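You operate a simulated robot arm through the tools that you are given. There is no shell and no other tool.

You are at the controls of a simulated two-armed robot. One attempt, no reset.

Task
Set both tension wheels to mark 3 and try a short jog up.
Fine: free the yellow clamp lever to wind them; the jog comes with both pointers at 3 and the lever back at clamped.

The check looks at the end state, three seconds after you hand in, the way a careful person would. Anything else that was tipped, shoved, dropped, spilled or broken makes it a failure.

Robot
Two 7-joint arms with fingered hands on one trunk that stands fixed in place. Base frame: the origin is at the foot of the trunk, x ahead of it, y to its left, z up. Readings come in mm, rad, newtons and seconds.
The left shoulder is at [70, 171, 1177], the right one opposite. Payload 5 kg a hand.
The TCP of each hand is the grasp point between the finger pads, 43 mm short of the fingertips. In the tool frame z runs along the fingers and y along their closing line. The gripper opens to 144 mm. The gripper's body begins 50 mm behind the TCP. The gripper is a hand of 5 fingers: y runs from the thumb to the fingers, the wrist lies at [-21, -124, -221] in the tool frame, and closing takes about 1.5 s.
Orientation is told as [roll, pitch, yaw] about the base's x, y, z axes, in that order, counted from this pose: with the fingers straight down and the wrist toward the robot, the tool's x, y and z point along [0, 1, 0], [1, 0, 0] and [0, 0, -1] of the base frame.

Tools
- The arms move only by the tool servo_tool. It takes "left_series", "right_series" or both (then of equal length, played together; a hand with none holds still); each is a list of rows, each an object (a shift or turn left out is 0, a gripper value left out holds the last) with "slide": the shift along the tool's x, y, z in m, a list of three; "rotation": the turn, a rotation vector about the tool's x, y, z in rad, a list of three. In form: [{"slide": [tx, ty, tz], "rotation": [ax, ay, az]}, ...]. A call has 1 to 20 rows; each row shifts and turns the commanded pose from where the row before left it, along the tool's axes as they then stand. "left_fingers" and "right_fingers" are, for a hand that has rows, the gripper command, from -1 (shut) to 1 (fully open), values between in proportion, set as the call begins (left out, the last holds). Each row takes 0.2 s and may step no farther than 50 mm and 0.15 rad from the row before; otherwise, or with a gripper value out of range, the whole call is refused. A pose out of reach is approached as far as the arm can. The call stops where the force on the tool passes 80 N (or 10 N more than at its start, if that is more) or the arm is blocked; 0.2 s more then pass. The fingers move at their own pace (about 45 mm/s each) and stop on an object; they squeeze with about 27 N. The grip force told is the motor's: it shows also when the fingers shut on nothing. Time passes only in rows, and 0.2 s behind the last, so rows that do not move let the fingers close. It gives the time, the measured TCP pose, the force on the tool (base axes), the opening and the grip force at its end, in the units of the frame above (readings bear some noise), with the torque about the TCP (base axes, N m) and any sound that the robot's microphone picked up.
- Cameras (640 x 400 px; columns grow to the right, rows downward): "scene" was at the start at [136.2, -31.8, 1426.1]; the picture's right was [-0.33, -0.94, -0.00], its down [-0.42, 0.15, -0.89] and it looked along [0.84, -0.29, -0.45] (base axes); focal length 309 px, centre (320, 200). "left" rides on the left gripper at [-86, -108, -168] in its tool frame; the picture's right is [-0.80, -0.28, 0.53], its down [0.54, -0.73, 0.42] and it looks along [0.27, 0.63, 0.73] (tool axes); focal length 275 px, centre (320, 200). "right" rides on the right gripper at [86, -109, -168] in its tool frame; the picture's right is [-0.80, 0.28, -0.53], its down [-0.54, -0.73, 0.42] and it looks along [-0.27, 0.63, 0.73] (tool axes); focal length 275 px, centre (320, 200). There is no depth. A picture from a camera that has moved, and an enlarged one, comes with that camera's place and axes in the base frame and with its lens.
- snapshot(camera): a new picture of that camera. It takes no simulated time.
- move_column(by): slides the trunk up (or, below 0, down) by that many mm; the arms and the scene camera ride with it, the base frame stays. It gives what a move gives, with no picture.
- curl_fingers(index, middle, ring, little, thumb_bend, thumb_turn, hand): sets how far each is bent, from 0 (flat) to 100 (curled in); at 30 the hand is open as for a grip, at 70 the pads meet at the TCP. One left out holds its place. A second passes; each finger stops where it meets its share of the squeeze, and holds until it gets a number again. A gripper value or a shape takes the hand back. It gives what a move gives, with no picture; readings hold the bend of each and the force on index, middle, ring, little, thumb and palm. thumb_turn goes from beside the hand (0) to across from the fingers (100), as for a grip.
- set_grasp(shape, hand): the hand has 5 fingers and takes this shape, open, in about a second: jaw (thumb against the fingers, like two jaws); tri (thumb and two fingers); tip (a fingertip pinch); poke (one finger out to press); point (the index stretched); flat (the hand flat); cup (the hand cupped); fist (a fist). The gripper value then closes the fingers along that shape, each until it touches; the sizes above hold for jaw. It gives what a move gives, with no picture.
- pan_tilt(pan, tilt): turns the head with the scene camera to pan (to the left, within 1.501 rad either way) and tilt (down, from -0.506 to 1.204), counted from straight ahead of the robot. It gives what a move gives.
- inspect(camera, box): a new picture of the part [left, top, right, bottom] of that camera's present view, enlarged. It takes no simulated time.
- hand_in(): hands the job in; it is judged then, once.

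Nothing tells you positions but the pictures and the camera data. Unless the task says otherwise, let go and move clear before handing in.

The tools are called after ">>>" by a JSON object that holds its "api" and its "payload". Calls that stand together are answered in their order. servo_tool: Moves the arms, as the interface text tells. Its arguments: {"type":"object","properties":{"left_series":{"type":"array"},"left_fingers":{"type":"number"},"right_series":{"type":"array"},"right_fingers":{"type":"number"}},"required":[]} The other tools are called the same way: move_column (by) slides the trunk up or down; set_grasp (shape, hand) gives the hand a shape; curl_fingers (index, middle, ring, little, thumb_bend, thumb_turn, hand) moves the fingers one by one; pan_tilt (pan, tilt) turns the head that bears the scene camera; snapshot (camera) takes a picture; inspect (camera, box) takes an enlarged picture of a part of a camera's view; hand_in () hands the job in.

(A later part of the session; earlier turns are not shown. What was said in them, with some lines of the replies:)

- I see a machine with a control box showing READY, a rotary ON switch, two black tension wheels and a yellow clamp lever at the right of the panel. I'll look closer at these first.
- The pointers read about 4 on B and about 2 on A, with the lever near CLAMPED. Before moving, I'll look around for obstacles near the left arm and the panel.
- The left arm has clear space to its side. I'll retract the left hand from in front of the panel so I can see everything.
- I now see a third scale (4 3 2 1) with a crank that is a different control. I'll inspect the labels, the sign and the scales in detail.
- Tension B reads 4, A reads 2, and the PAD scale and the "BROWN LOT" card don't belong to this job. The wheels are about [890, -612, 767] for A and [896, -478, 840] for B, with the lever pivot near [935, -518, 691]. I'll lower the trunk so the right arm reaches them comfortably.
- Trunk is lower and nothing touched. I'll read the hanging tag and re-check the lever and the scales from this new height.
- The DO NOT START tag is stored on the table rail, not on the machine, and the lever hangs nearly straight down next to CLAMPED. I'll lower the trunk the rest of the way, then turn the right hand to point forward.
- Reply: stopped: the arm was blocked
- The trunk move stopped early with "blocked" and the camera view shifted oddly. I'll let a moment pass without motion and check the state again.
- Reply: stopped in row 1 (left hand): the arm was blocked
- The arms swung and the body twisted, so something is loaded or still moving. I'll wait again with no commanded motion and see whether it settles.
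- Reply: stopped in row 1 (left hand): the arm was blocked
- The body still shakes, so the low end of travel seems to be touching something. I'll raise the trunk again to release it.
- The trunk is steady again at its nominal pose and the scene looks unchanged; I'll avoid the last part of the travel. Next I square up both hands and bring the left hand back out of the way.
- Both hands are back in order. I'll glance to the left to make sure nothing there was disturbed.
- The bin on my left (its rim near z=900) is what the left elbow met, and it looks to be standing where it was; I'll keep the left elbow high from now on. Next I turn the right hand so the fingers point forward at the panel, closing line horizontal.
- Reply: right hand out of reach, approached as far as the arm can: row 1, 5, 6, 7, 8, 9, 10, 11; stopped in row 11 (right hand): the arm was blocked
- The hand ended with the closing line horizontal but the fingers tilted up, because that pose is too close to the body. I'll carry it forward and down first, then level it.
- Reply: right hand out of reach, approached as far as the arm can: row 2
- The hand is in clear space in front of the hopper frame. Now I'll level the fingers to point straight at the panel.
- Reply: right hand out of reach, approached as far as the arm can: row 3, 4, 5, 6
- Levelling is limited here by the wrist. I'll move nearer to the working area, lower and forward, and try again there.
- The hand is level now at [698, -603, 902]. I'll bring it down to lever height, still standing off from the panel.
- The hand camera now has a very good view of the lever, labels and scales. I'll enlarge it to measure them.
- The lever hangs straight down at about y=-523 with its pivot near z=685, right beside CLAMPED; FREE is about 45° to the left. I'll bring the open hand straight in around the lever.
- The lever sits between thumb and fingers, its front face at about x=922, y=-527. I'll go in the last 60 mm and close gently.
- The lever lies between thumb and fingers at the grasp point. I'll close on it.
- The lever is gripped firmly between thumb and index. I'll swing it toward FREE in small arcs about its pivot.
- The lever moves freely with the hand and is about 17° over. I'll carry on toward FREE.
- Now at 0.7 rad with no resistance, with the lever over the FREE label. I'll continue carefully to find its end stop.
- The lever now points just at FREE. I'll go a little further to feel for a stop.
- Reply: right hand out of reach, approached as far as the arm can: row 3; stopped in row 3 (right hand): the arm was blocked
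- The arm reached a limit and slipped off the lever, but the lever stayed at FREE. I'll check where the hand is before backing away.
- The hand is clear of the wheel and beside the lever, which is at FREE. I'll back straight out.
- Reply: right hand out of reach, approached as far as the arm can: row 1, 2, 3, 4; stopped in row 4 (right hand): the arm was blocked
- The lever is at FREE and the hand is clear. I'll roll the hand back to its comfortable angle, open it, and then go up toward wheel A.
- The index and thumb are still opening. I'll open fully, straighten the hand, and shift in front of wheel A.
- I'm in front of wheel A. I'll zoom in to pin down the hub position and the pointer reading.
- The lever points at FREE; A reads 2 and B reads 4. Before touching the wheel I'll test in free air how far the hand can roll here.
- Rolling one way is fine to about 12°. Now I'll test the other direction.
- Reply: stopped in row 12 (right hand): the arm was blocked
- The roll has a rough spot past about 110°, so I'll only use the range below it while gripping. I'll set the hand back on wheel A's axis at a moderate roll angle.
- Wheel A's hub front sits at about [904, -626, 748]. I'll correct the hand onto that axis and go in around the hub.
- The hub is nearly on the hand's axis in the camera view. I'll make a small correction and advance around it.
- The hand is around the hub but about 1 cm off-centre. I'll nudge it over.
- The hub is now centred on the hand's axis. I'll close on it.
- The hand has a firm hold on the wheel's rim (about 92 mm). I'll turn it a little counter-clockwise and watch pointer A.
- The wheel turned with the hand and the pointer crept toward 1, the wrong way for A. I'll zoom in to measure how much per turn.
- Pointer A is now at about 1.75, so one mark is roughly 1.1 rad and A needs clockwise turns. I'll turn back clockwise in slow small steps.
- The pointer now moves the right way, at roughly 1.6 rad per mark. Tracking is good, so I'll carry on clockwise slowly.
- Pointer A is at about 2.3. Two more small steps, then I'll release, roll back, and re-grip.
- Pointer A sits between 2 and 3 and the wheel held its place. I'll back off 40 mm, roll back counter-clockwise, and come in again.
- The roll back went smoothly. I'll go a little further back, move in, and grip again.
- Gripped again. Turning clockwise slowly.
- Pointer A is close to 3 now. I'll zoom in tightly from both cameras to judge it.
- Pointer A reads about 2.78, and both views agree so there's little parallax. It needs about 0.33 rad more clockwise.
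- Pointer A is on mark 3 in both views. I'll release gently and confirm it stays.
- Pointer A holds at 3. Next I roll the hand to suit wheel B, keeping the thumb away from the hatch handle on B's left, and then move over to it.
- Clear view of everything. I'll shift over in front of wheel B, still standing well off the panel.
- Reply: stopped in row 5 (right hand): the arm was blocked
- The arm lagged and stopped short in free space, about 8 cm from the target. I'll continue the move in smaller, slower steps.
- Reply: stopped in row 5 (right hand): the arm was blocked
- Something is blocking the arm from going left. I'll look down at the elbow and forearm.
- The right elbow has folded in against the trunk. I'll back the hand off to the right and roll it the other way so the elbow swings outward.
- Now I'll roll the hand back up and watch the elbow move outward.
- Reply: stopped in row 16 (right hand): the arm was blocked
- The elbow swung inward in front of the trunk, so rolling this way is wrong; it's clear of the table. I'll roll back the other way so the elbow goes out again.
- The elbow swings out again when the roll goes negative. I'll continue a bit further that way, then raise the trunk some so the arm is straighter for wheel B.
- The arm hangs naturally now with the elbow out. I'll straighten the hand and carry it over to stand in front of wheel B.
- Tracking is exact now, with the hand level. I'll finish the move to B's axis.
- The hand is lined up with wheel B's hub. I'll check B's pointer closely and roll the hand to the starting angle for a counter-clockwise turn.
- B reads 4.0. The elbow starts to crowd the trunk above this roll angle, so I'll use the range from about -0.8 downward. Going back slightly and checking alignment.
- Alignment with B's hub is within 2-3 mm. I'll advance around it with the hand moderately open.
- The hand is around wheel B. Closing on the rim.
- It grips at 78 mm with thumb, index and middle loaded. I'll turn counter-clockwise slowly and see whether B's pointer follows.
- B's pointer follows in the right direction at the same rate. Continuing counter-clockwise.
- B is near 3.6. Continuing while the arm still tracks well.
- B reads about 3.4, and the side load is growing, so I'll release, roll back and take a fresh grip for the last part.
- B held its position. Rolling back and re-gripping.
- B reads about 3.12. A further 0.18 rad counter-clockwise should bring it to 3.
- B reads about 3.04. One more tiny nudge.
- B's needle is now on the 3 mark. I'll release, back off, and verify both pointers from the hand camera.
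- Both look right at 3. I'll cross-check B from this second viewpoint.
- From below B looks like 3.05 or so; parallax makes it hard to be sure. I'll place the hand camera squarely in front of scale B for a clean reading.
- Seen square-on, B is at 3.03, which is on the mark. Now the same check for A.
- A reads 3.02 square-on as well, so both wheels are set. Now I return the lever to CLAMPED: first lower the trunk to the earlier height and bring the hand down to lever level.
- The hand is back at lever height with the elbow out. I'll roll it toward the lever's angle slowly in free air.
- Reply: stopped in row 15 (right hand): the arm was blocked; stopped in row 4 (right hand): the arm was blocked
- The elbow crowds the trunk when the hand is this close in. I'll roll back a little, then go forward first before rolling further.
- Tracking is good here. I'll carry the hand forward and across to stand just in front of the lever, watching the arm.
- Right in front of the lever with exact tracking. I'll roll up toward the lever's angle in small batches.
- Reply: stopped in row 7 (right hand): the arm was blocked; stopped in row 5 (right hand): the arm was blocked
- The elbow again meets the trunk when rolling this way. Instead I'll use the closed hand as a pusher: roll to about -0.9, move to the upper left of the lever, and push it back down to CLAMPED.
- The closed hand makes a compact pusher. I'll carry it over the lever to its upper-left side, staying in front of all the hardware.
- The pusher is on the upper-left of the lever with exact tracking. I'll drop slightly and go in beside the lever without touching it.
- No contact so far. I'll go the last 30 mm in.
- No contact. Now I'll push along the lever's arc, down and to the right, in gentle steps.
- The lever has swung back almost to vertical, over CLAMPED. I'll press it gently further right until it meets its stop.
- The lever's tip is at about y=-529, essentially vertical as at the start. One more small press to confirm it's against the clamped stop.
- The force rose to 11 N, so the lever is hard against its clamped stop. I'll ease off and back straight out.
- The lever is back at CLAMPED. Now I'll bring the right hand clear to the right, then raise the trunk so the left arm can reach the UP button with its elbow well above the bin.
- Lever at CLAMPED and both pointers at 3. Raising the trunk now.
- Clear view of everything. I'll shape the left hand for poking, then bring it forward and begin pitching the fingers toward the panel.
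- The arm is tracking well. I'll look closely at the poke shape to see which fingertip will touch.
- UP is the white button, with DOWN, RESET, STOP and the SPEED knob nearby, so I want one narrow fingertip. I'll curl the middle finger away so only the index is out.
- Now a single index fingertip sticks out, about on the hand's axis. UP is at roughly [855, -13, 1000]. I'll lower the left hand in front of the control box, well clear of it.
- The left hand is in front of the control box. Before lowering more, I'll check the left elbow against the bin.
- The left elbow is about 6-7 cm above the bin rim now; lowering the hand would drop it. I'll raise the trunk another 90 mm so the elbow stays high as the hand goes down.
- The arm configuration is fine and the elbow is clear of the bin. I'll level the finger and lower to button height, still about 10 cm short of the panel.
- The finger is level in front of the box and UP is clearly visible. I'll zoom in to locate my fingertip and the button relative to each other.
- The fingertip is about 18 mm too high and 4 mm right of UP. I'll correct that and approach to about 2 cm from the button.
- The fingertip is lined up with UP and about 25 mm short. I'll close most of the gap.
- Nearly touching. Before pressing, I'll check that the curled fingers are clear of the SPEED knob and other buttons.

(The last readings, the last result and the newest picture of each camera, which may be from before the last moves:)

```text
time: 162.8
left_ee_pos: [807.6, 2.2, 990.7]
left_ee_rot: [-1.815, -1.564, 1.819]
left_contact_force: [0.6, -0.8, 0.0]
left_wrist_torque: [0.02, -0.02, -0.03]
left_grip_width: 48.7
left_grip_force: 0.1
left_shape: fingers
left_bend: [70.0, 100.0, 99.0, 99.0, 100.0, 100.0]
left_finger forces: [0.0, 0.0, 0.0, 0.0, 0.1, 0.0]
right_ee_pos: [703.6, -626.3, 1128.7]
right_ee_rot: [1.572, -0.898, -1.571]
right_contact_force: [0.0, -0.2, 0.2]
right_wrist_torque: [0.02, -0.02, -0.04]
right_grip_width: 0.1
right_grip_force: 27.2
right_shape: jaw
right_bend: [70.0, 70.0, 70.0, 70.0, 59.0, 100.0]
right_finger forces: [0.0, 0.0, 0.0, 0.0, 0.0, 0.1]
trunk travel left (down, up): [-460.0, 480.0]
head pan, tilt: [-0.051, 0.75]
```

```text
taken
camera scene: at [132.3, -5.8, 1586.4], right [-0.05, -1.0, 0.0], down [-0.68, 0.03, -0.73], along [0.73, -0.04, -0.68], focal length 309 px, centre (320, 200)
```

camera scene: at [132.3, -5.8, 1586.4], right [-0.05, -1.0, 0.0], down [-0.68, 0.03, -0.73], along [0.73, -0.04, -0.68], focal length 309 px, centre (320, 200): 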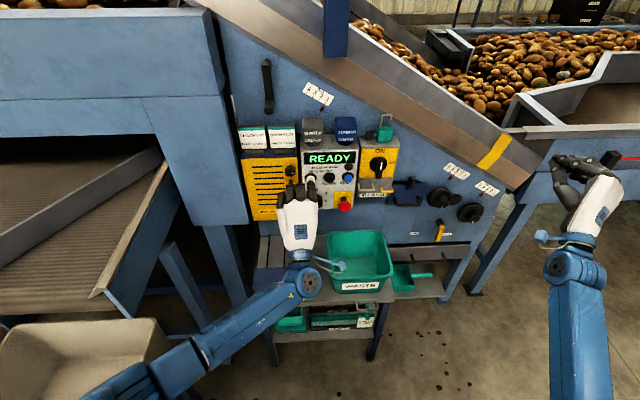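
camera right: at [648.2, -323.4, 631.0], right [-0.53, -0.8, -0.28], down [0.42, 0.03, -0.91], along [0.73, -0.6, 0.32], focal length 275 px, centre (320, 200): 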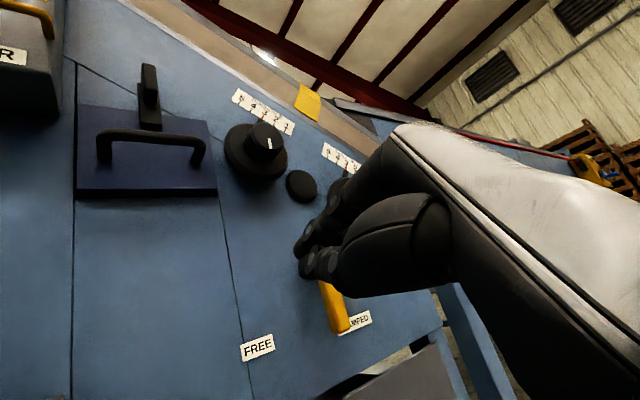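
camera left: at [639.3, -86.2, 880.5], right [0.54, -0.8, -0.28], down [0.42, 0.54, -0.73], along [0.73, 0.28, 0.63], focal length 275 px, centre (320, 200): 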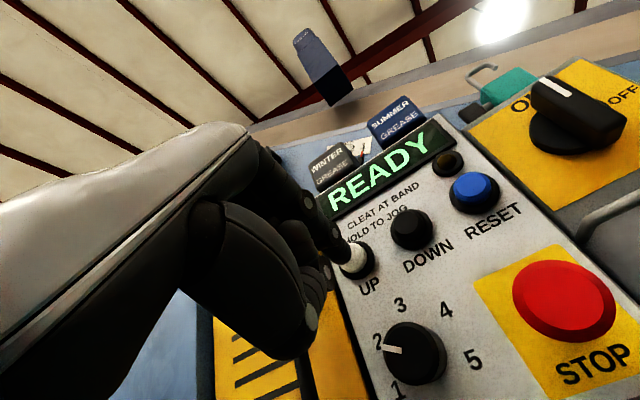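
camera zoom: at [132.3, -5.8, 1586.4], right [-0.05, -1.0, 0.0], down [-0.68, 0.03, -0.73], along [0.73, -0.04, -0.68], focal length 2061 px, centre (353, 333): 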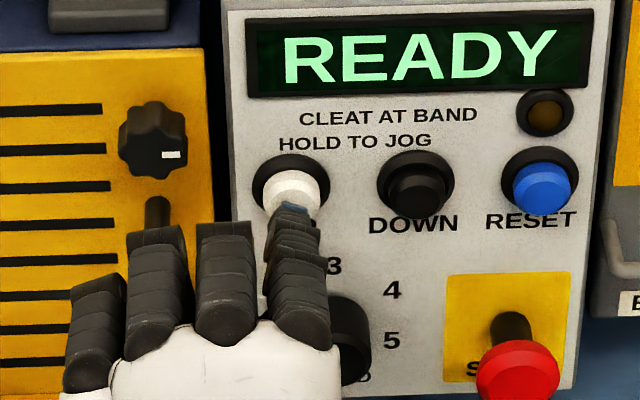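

Only the index is forward; the other fingers are about 5 cm back from the panel. I'll creep up to touch the button.

>>> {"api": "servo_tool", "payload": {"left_series": [{"slide": [0, 0, 0.006]}, {}]}}

>>> {"api": "inspect", "payload": {"camera": "left", "box": [280, 180, 400, 290]}}

```text
time: 163.4
left_ee_pos: [813.0, 1.2, 991.1]
left_ee_rot: [-1.892, -1.56, 1.894]
left_contact_force: [-1.5, 0.5, 1.0]
left_wrist_torque: [0.01, 0.01, -0.01]
left_grip_width: 48.3
left_grip_force: 0.9
left_shape: fingers
left_bend: [70.0, 100.0, 99.0, 99.0, 100.0, 100.0]
left_finger forces: [1.7, 0.2, 0.0, 0.0, 0.0, 0.1]
right_ee_pos: [704.0, -627.1, 1129.0]
right_ee_rot: [1.571, -0.895, -1.572]
right_contact_force: [0.3, 0.5, 0.1]
right_wrist_torque: [-0.02, 0.01, -0.01]
right_grip_width: 0.1
right_grip_force: 26.6
right_shape: jaw
right_bend: [70.0, 70.0, 70.0, 70.0, 59.0, 100.0]
right_finger forces: [0.0, 0.0, 0.1, 0.1, 0.0, 0.0]
trunk travel left (down, up): [-460.0, 480.0]
head pan, tilt: [-0.051, 0.75]
heard: click
```

```text
3.64 times, centred on (340, 235) of left
camera zoom: at [645.4, -86.6, 880.9], right [0.54, -0.8, -0.28], down [0.42, 0.54, -0.73], along [0.73, 0.27, 0.63], focal length 1001 px, centre (247, 73)
```

zoom: 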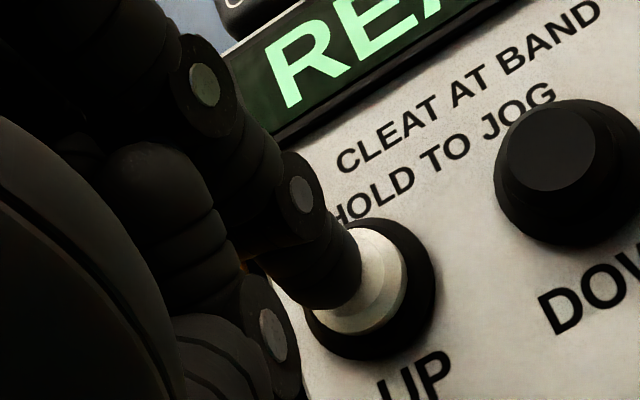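

A click was heard and the index shows contact, so the button may already be pressed. I'll check the display right away (no time passes).

>>> {"api": "inspect", "payload": {"camera": "scene", "box": [280, 140, 360, 210]}}

>>> {"api": "snapshot", "payload": {"camera": "left"}}

```text
5.71 times, centred on (320, 175) of scene
camera zoom: at [131.9, -5.8, 1586.5], right [-0.05, -1.0, 0.0], down [-0.68, 0.03, -0.73], along [0.73, -0.04, -0.68], focal length 1766 px, centre (320, 343)
```

zoom: 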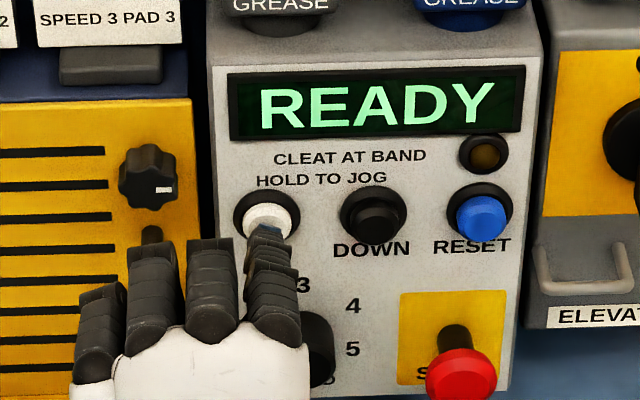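

```text
taken
camera left: at [645.4, -86.6, 880.9], right [0.54, -0.8, -0.28], down [0.42, 0.54, -0.73], along [0.73, 0.27, 0.63], focal length 275 px, centre (320, 200)
```

left: 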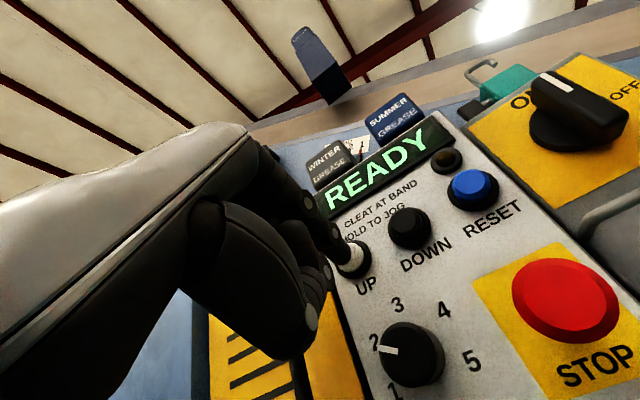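

The display still says READY, so the button probably isn't fully down. I'll press a little deeper for a moment.

>>> {"api": "servo_tool", "payload": {"left_series": [{"slide": [0, 0, 0.004]}]}}

>>> {"api": "inspect", "payload": {"camera": "scene", "box": [280, 140, 360, 210]}}

```text
time: 163.8
left_ee_pos: [815.4, 0.3, 992.2]
left_ee_rot: [-1.908, -1.562, 1.91]
left_contact_force: [-4.2, -0.8, 1.7]
left_wrist_torque: [-0.04, -0.07, -0.06]
left_grip_width: 48.4
left_grip_force: 2.4
left_shape: fingers
left_bend: [70.0, 100.0, 99.0, 99.0, 100.0, 100.0]
left_finger forces: [4.6, 0.0, 0.0, 0.0, 0.0, 0.1]
right_ee_pos: [704.4, -626.1, 1129.3]
right_ee_rot: [1.574, -0.897, -1.571]
right_contact_force: [-0.2, 0.3, 1.0]
right_wrist_torque: [-0.01, 0.0, -0.04]
right_grip_width: 0.0
right_grip_force: 27.0
right_shape: jaw
right_bend: [70.0, 70.0, 70.0, 70.0, 59.0, 100.0]
right_finger forces: [0.0, 0.0, 0.1, 0.1, 0.0, 0.0]
trunk travel left (down, up): [-460.0, 480.0]
head pan, tilt: [-0.051, 0.75]
```

```text
5.71 times, centred on (320, 175) of scene
camera zoom: at [131.3, -5.8, 1586.5], right [-0.05, -1.0, 0.0], down [-0.68, 0.03, -0.73], along [0.73, -0.04, -0.68], focal length 1766 px, centre (320, 343)
```

zoom: 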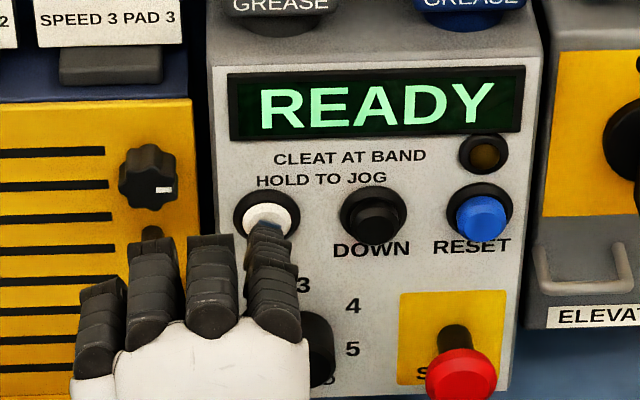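

The button pushes back with about 4.6 N and the display hasn't changed. I'll press further in and hold briefly.

>>> {"api": "servo_tool", "payload": {"left_series": [{"slide": [0, 0, 0.004]}, {}]}}

>>> {"api": "inspect", "payload": {"camera": "scene", "box": [280, 140, 360, 210]}}

>>> {"api": "inspect", "payload": {"camera": "left", "box": [280, 180, 400, 290]}}

```text
time: 164.4
left_ee_pos: [818.1, 0.5, 992.2]
left_ee_rot: [-2.071, -1.56, 2.073]
left_contact_force: [-20.2, -0.1, 3.9]
left_wrist_torque: [-0.03, -0.19, -0.19]
left_grip_width: 47.8
left_grip_force: 9.5
left_shape: fingers
left_bend: [70.0, 100.0, 99.0, 99.0, 100.0, 100.0]
left_finger forces: [19.4, 0.0, 0.1, 0.1, 0.0, 0.0]
right_ee_pos: [703.1, -627.2, 1131.1]
right_ee_rot: [1.577, -0.898, -1.572]
right_contact_force: [-0.9, -1.0, 0.4]
right_wrist_torque: [-0.02, 0.03, 0.01]
right_grip_width: 0.0
right_grip_force: 27.5
right_shape: jaw
right_bend: [70.0, 70.0, 70.0, 70.0, 59.0, 100.0]
right_finger forces: [0.0, 0.1, 0.1, 0.0, 0.1, 0.0]
trunk travel left (down, up): [-460.0, 480.0]
head pan, tilt: [-0.051, 0.75]
```

```text
5.71 times, centred on (320, 175) of scene
camera zoom: at [129.2, -5.9, 1586.7], right [-0.05, -1.0, 0.0], down [-0.68, 0.03, -0.73], along [0.73, -0.04, -0.68], focal length 1766 px, centre (320, 343)
```

zoom: 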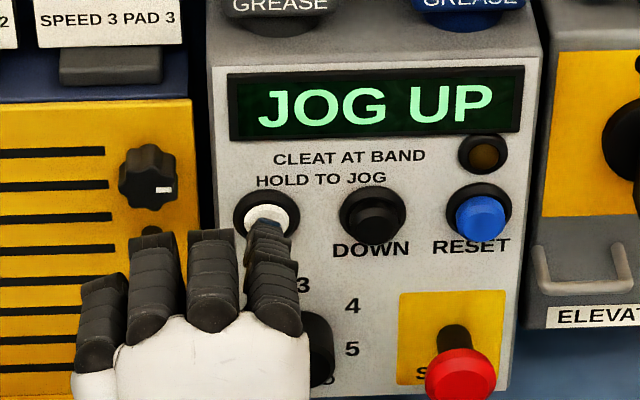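

```text
3.64 times, centred on (340, 235) of left
camera zoom: at [650.7, -87.1, 882.2], right [0.54, -0.8, -0.27], down [0.43, 0.54, -0.73], along [0.73, 0.27, 0.63], focal length 1001 px, centre (247, 73)
```

zoom: 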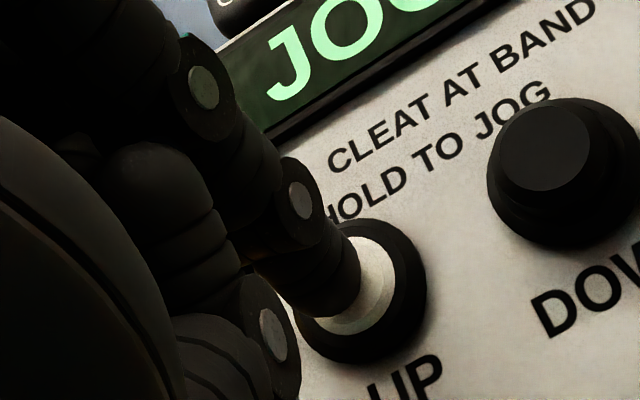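

The display reads JOG UP, so the jog is running. I'll hold a fraction of a second and release.

>>> {"api": "servo_tool", "payload": {"left_series": [{}, {}, {"slide": [0, 0, -0.012]}, {"slide": [0, 0, -0.02]}, {"slide": [0, 0, -0.03]}]}}

>>> {"api": "inspect", "payload": {"camera": "scene", "box": [280, 140, 360, 210]}}

>>> {"api": "snapshot", "payload": {"camera": "scene"}}

```text
time: 165.6
left_ee_pos: [759.2, 2.4, 991.5]
left_ee_rot: [-1.91, -1.563, 1.913]
left_contact_force: [0.3, -0.5, 0.2]
left_wrist_torque: [0.03, 0.03, 0.0]
left_grip_width: 48.8
left_grip_force: 0.0
left_shape: fingers
left_bend: [70.0, 100.0, 99.0, 99.0, 100.0, 100.0]
left_finger forces: [0.0, 0.1, 0.0, 0.0, 0.0, 0.1]
right_ee_pos: [703.9, -626.6, 1129.4]
right_ee_rot: [1.574, -0.899, -1.573]
right_contact_force: [0.4, 0.1, 0.0]
right_wrist_torque: [-0.02, -0.02, 0.02]
right_grip_width: 0.0
right_grip_force: 27.3
right_shape: jaw
right_bend: [70.0, 70.0, 70.0, 70.0, 59.0, 100.0]
right_finger forces: [0.0, 0.1, 0.0, 0.0, 0.1, 0.1]
trunk travel left (down, up): [-460.0, 480.0]
head pan, tilt: [-0.051, 0.75]
```

```text
5.71 times, centred on (320, 175) of scene
camera zoom: at [131.4, -5.5, 1586.5], right [-0.05, -1.0, 0.0], down [-0.68, 0.03, -0.73], along [0.73, -0.04, -0.68], focal length 1766 px, centre (320, 343)
```

zoom: 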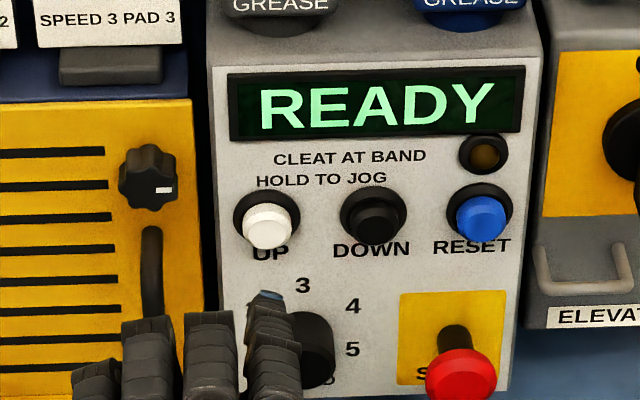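

```text
taken
camera scene: at [131.4, -5.5, 1586.5], right [-0.05, -1.0, 0.0], down [-0.68, 0.03, -0.73], along [0.73, -0.04, -0.68], focal length 309 px, centre (320, 200)
```

scene: 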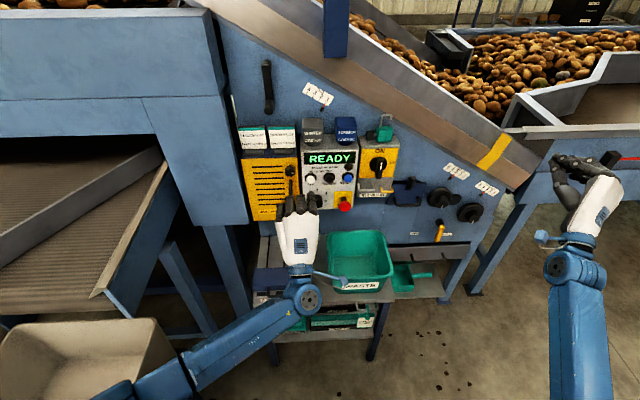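

The jog ran and the display is back to READY. Now I'll move both hands clear and verify everything.

>>> {"api": "servo_tool", "payload": {"left_series": [{"slide": [0, 0.01, -0.035]}, {"slide": [0, 0.02, -0.035]}, {"slide": [0, 0.035, -0.03]}, {"slide": [0, 0.04, -0.02]}, {"slide": [0, 0.04, -0.01]}, {}]}}

>>> {"api": "pan_tilt", "payload": {"pan": -0.3, "tilt": 0.65}}

>>> {"api": "snapshot", "payload": {"camera": "scene"}}

>>> {"api": "inspect", "payload": {"camera": "scene", "box": [190, 120, 330, 240]}}

>>> {"api": "inspect", "payload": {"camera": "scene", "box": [330, 130, 450, 240]}}

```text
time: 167.0
left_ee_pos: [628.6, 1.6, 1137.1]
left_ee_rot: [-1.746, -1.563, 1.749]
left_contact_force: [-0.3, 0.0, -0.9]
left_wrist_torque: [-0.02, -0.01, -0.02]
left_grip_width: 48.6
left_grip_force: 0.2
left_shape: fingers
left_bend: [70.0, 100.0, 99.0, 99.0, 100.0, 100.0]
left_finger forces: [0.0, 0.0, 0.0, 0.0, 0.0, 0.0]
right_ee_pos: [705.8, -626.1, 1128.1]
right_ee_rot: [1.572, -0.897, -1.57]
right_contact_force: [-0.3, 0.3, 0.8]
right_wrist_torque: [0.01, 0.01, -0.04]
right_grip_width: 0.1
right_grip_force: 27.3
right_shape: jaw
right_bend: [70.0, 70.0, 70.0, 70.0, 59.0, 100.0]
right_finger forces: [0.0, 0.0, 0.0, 0.1, 0.0, 0.0]
trunk travel left (down, up): [-460.0, 480.0]
head pan, tilt: [-0.051, 0.75]
```

```text
time: 167.8
left_ee_pos: [628.0, 2.4, 1136.0]
left_ee_rot: [-1.84, -1.562, 1.839]
left_contact_force: [0.2, -0.1, 0.6]
left_wrist_torque: [0.03, 0.03, -0.01]
left_grip_width: 48.5
left_grip_force: 0.0
left_shape: fingers
left_bend: [70.0, 100.0, 99.0, 99.0, 100.0, 100.0]
left_finger forces: [0.0, 0.0, 0.0, 0.0, 0.0, 0.1]
right_ee_pos: [704.7, -627.7, 1128.9]
right_ee_rot: [1.572, -0.896, -1.569]
right_contact_force: [0.3, -0.3, 0.6]
right_wrist_torque: [-0.01, -0.01, -0.02]
right_grip_width: 0.0
right_grip_force: 26.9
right_shape: jaw
right_bend: [70.0, 70.0, 70.0, 70.0, 59.0, 100.0]
right_finger forces: [0.0, 0.0, 0.1, 0.0, 0.0, 0.1]
trunk travel left (down, up): [-460.0, 480.0]
head pan, tilt: [-0.3, 0.649]
```

```text
taken
camera scene: at [132.3, -27.1, 1595.0], right [-0.29, -0.96, 0.0], down [-0.58, 0.18, -0.8], along [0.76, -0.23, -0.6], focal length 309 px, centre (320, 200)
```

scene: 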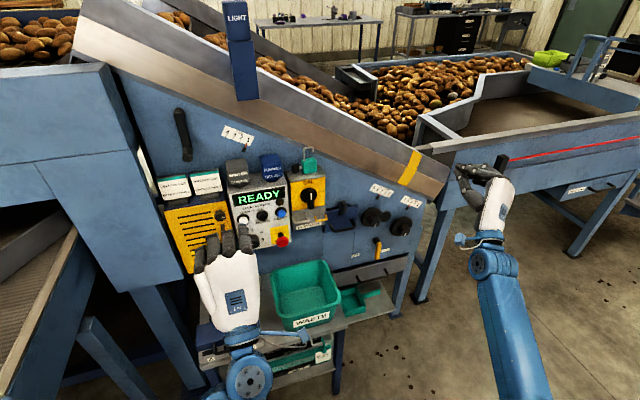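

```text
3.33 times, centred on (260, 180) of scene
camera zoom: at [132.3, -27.1, 1595.0], right [-0.29, -0.96, 0.0], down [-0.58, 0.18, -0.8], along [0.76, -0.23, -0.6], focal length 1030 px, centre (520, 267)
```

zoom: 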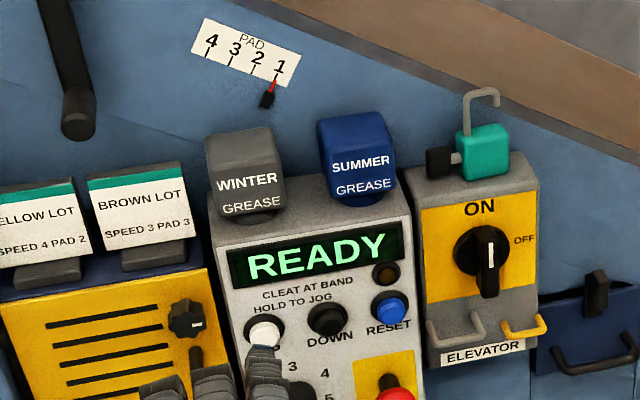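

```text
3.64 times, centred on (390, 185) of scene
camera zoom: at [132.3, -27.1, 1595.0], right [-0.29, -0.96, 0.0], down [-0.58, 0.18, -0.8], along [0.76, -0.23, -0.6], focal length 1124 px, centre (66, 254)
```

zoom: 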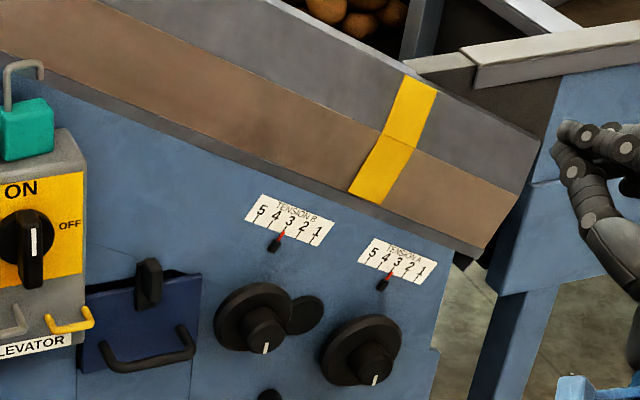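

Pointers and lever hold. I'll draw both hands further back and check the rest of the control box.

>>> {"api": "servo_tool", "payload": {"left_series": [{"slide": [0.005, 0.04, -0.015]}, {"slide": [0.005, 0.04, -0.015]}, {"slide": [0.005, 0.04, -0.015]}, {"slide": [0.005, 0.04, -0.015]}, {"slide": [0.005, 0.04, -0.015]}, {}], "right_series": [{"slide": [0, 0, -0.02]}, {"slide": [0, 0, -0.02]}, {"slide": [0, 0, -0.02]}, {"slide": [0, 0, -0.02]}, {"slide": [0, 0, -0.02]}, {}]}}

>>> {"api": "snapshot", "payload": {"camera": "scene"}}

>>> {"api": "inspect", "payload": {"camera": "scene", "box": [200, 150, 320, 250]}}

>>> {"api": "inspect", "payload": {"camera": "scene", "box": [340, 170, 440, 260]}}

```text
time: 169.2
left_ee_pos: [552.3, 29.5, 1334.9]
left_ee_rot: [-1.804, -1.56, 1.804]
left_contact_force: [-0.2, 0.5, 0.1]
left_wrist_torque: [0.02, 0.01, -0.03]
left_grip_width: 48.7
left_grip_force: 0.0
left_shape: fingers
left_bend: [70.0, 100.0, 99.0, 99.0, 100.0, 100.0]
left_finger forces: [0.0, 0.1, 0.0, 0.0, 0.1, 0.0]
right_ee_pos: [604.5, -625.6, 1128.8]
right_ee_rot: [1.572, -0.899, -1.57]
right_contact_force: [0.3, 0.2, 1.1]
right_wrist_torque: [0.0, -0.01, 0.02]
right_grip_width: 0.2
right_grip_force: 27.2
right_shape: jaw
right_bend: [70.0, 70.0, 70.0, 70.0, 59.0, 100.0]
right_finger forces: [0.0, 0.0, 0.0, 0.0, 0.0, 0.1]
trunk travel left (down, up): [-460.0, 480.0]
head pan, tilt: [-0.3, 0.649]
```

```text
taken
camera scene: at [132.7, -26.3, 1594.8], right [-0.3, -0.96, 0.0], down [-0.58, 0.18, -0.8], along [0.76, -0.24, -0.6], focal length 309 px, centre (320, 200)
```

scene: 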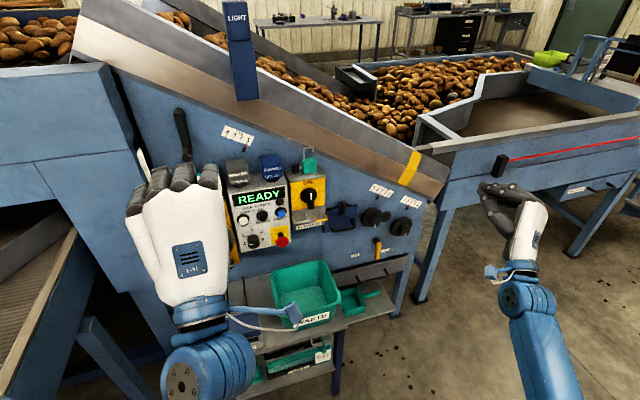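

```text
4.00 times, centred on (260, 200) of scene
camera zoom: at [132.7, -26.3, 1594.8], right [-0.3, -0.96, 0.0], down [-0.58, 0.18, -0.8], along [0.76, -0.24, -0.6], focal length 1236 px, centre (560, 200)
```

zoom: 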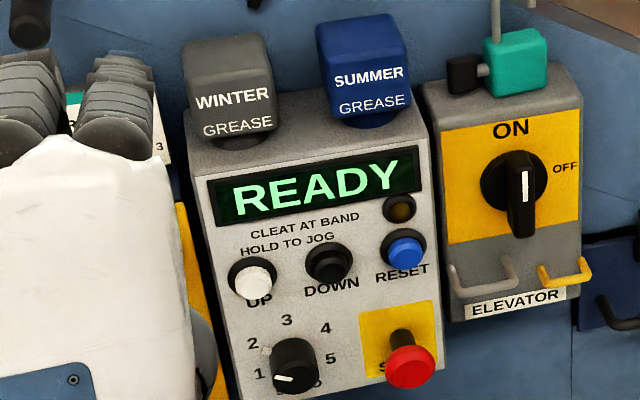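

```text
4.44 times, centred on (390, 215) of scene
camera zoom: at [132.7, -26.3, 1594.8], right [-0.3, -0.96, 0.0], down [-0.58, 0.18, -0.8], along [0.76, -0.24, -0.6], focal length 1374 px, centre (9, 133)
```

zoom: 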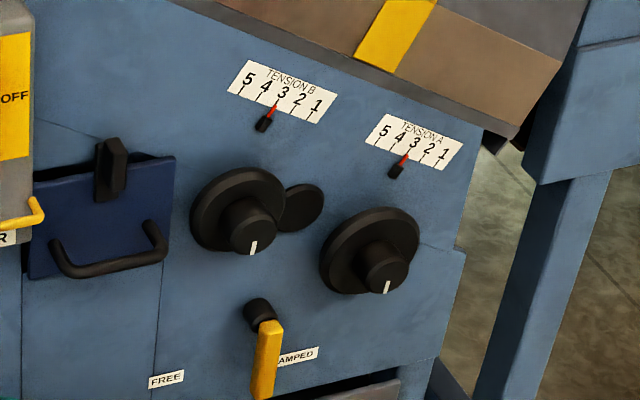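

Everything looks as wanted: READY, speed still at 1, lever at CLAMPED. One last close look at both pointers and the surroundings.

>>> {"api": "inspect", "payload": {"camera": "scene", "box": [368, 178, 428, 214]}}

>>> {"api": "pan_tilt", "payload": {"pan": 0.6, "tilt": 0.7}}

>>> {"api": "snapshot", "payload": {"camera": "scene"}}

```text
10.67 times, centred on (398, 196) of scene
camera zoom: at [132.7, -26.3, 1594.8], right [-0.3, -0.96, 0.0], down [-0.58, 0.18, -0.8], along [0.76, -0.24, -0.6], focal length 3297 px, centre (-512, 243)
```

zoom: 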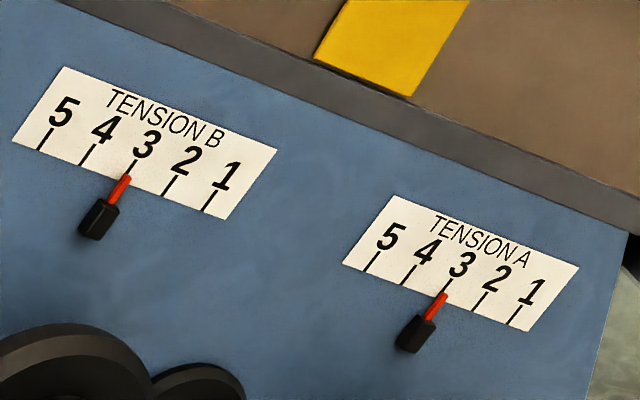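

```text
time: 170.4
left_ee_pos: [552.9, 27.8, 1333.6]
left_ee_rot: [-1.84, -1.563, 1.843]
left_contact_force: [-0.1, 0.8, 0.5]
left_wrist_torque: [0.04, 0.0, 0.0]
left_grip_width: 49.1
left_grip_force: 0.1
left_shape: fingers
left_bend: [70.0, 100.0, 99.0, 99.0, 100.0, 100.0]
left_finger forces: [0.0, 0.1, 0.1, 0.1, 0.0, 0.1]
right_ee_pos: [604.4, -626.4, 1127.3]
right_ee_rot: [1.572, -0.898, -1.571]
right_contact_force: [-0.1, 0.6, 0.6]
right_wrist_torque: [0.01, 0.0, 0.02]
right_grip_width: 0.2
right_grip_force: 27.3
right_shape: jaw
right_bend: [70.0, 70.0, 70.0, 70.0, 59.0, 100.0]
right_finger forces: [0.0, 0.0, 0.0, 0.0, 0.0, 0.1]
trunk travel left (down, up): [-460.0, 480.0]
head pan, tilt: [0.6, 0.7]
```

```text
taken
camera scene: at [119.7, 46.3, 1590.7], right [0.56, -0.83, 0.0], down [-0.53, -0.36, -0.76], along [0.63, 0.43, -0.64], focal length 309 px, centre (320, 200)
```

scene: 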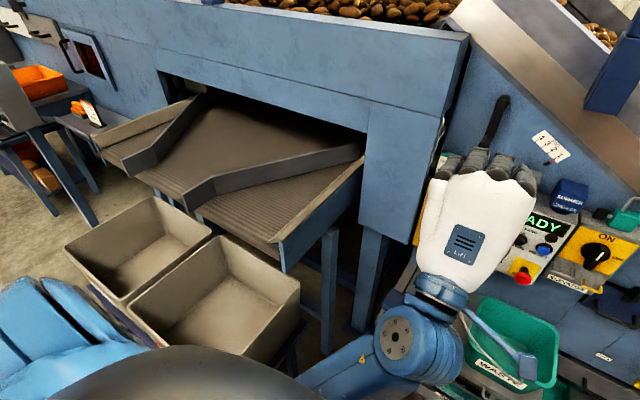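

Both pointers sit on 3, the lever is at CLAMPED, and the jog ran and ended at READY. The bins and loose items stand in place and both hands are clear, so I'm handing in.

>>> {"api": "hand_in", "payload": {}}

```text
The job is handed in.
```

Both tension wheels are at mark 3, the yellow lever is back at CLAMPED, and the elevator did a short jog up. I handed in with both hands empty and clear.

- **Wheels:** Tension A went from 2 to 3 and Tension B from 4 to 3. Read nearly square-on with the hand camera, A was at about 3.02 and B at about 3.03, and both still looked on 3 after the jog.
- **Lever:** I moved it to FREE before winding, then pushed it back until it was firm against its clamped stop. It covers the same part of the CLAMPED label as at the start.
- **Jog:** I held UP for less than about a second. The display showed JOG UP, then went back to READY. The SPEED knob is still at 1.
- **Contact to know about:** Early on, while I was lowering the trunk, something blocked the arm. It was most likely the left elbow against the rim of one of the tan bins. The arms swung and the body twisted for a few seconds before I raised the trunk and it settled. The bins are upright and side by side and look undisturbed, but I couldn't check their position exactly.
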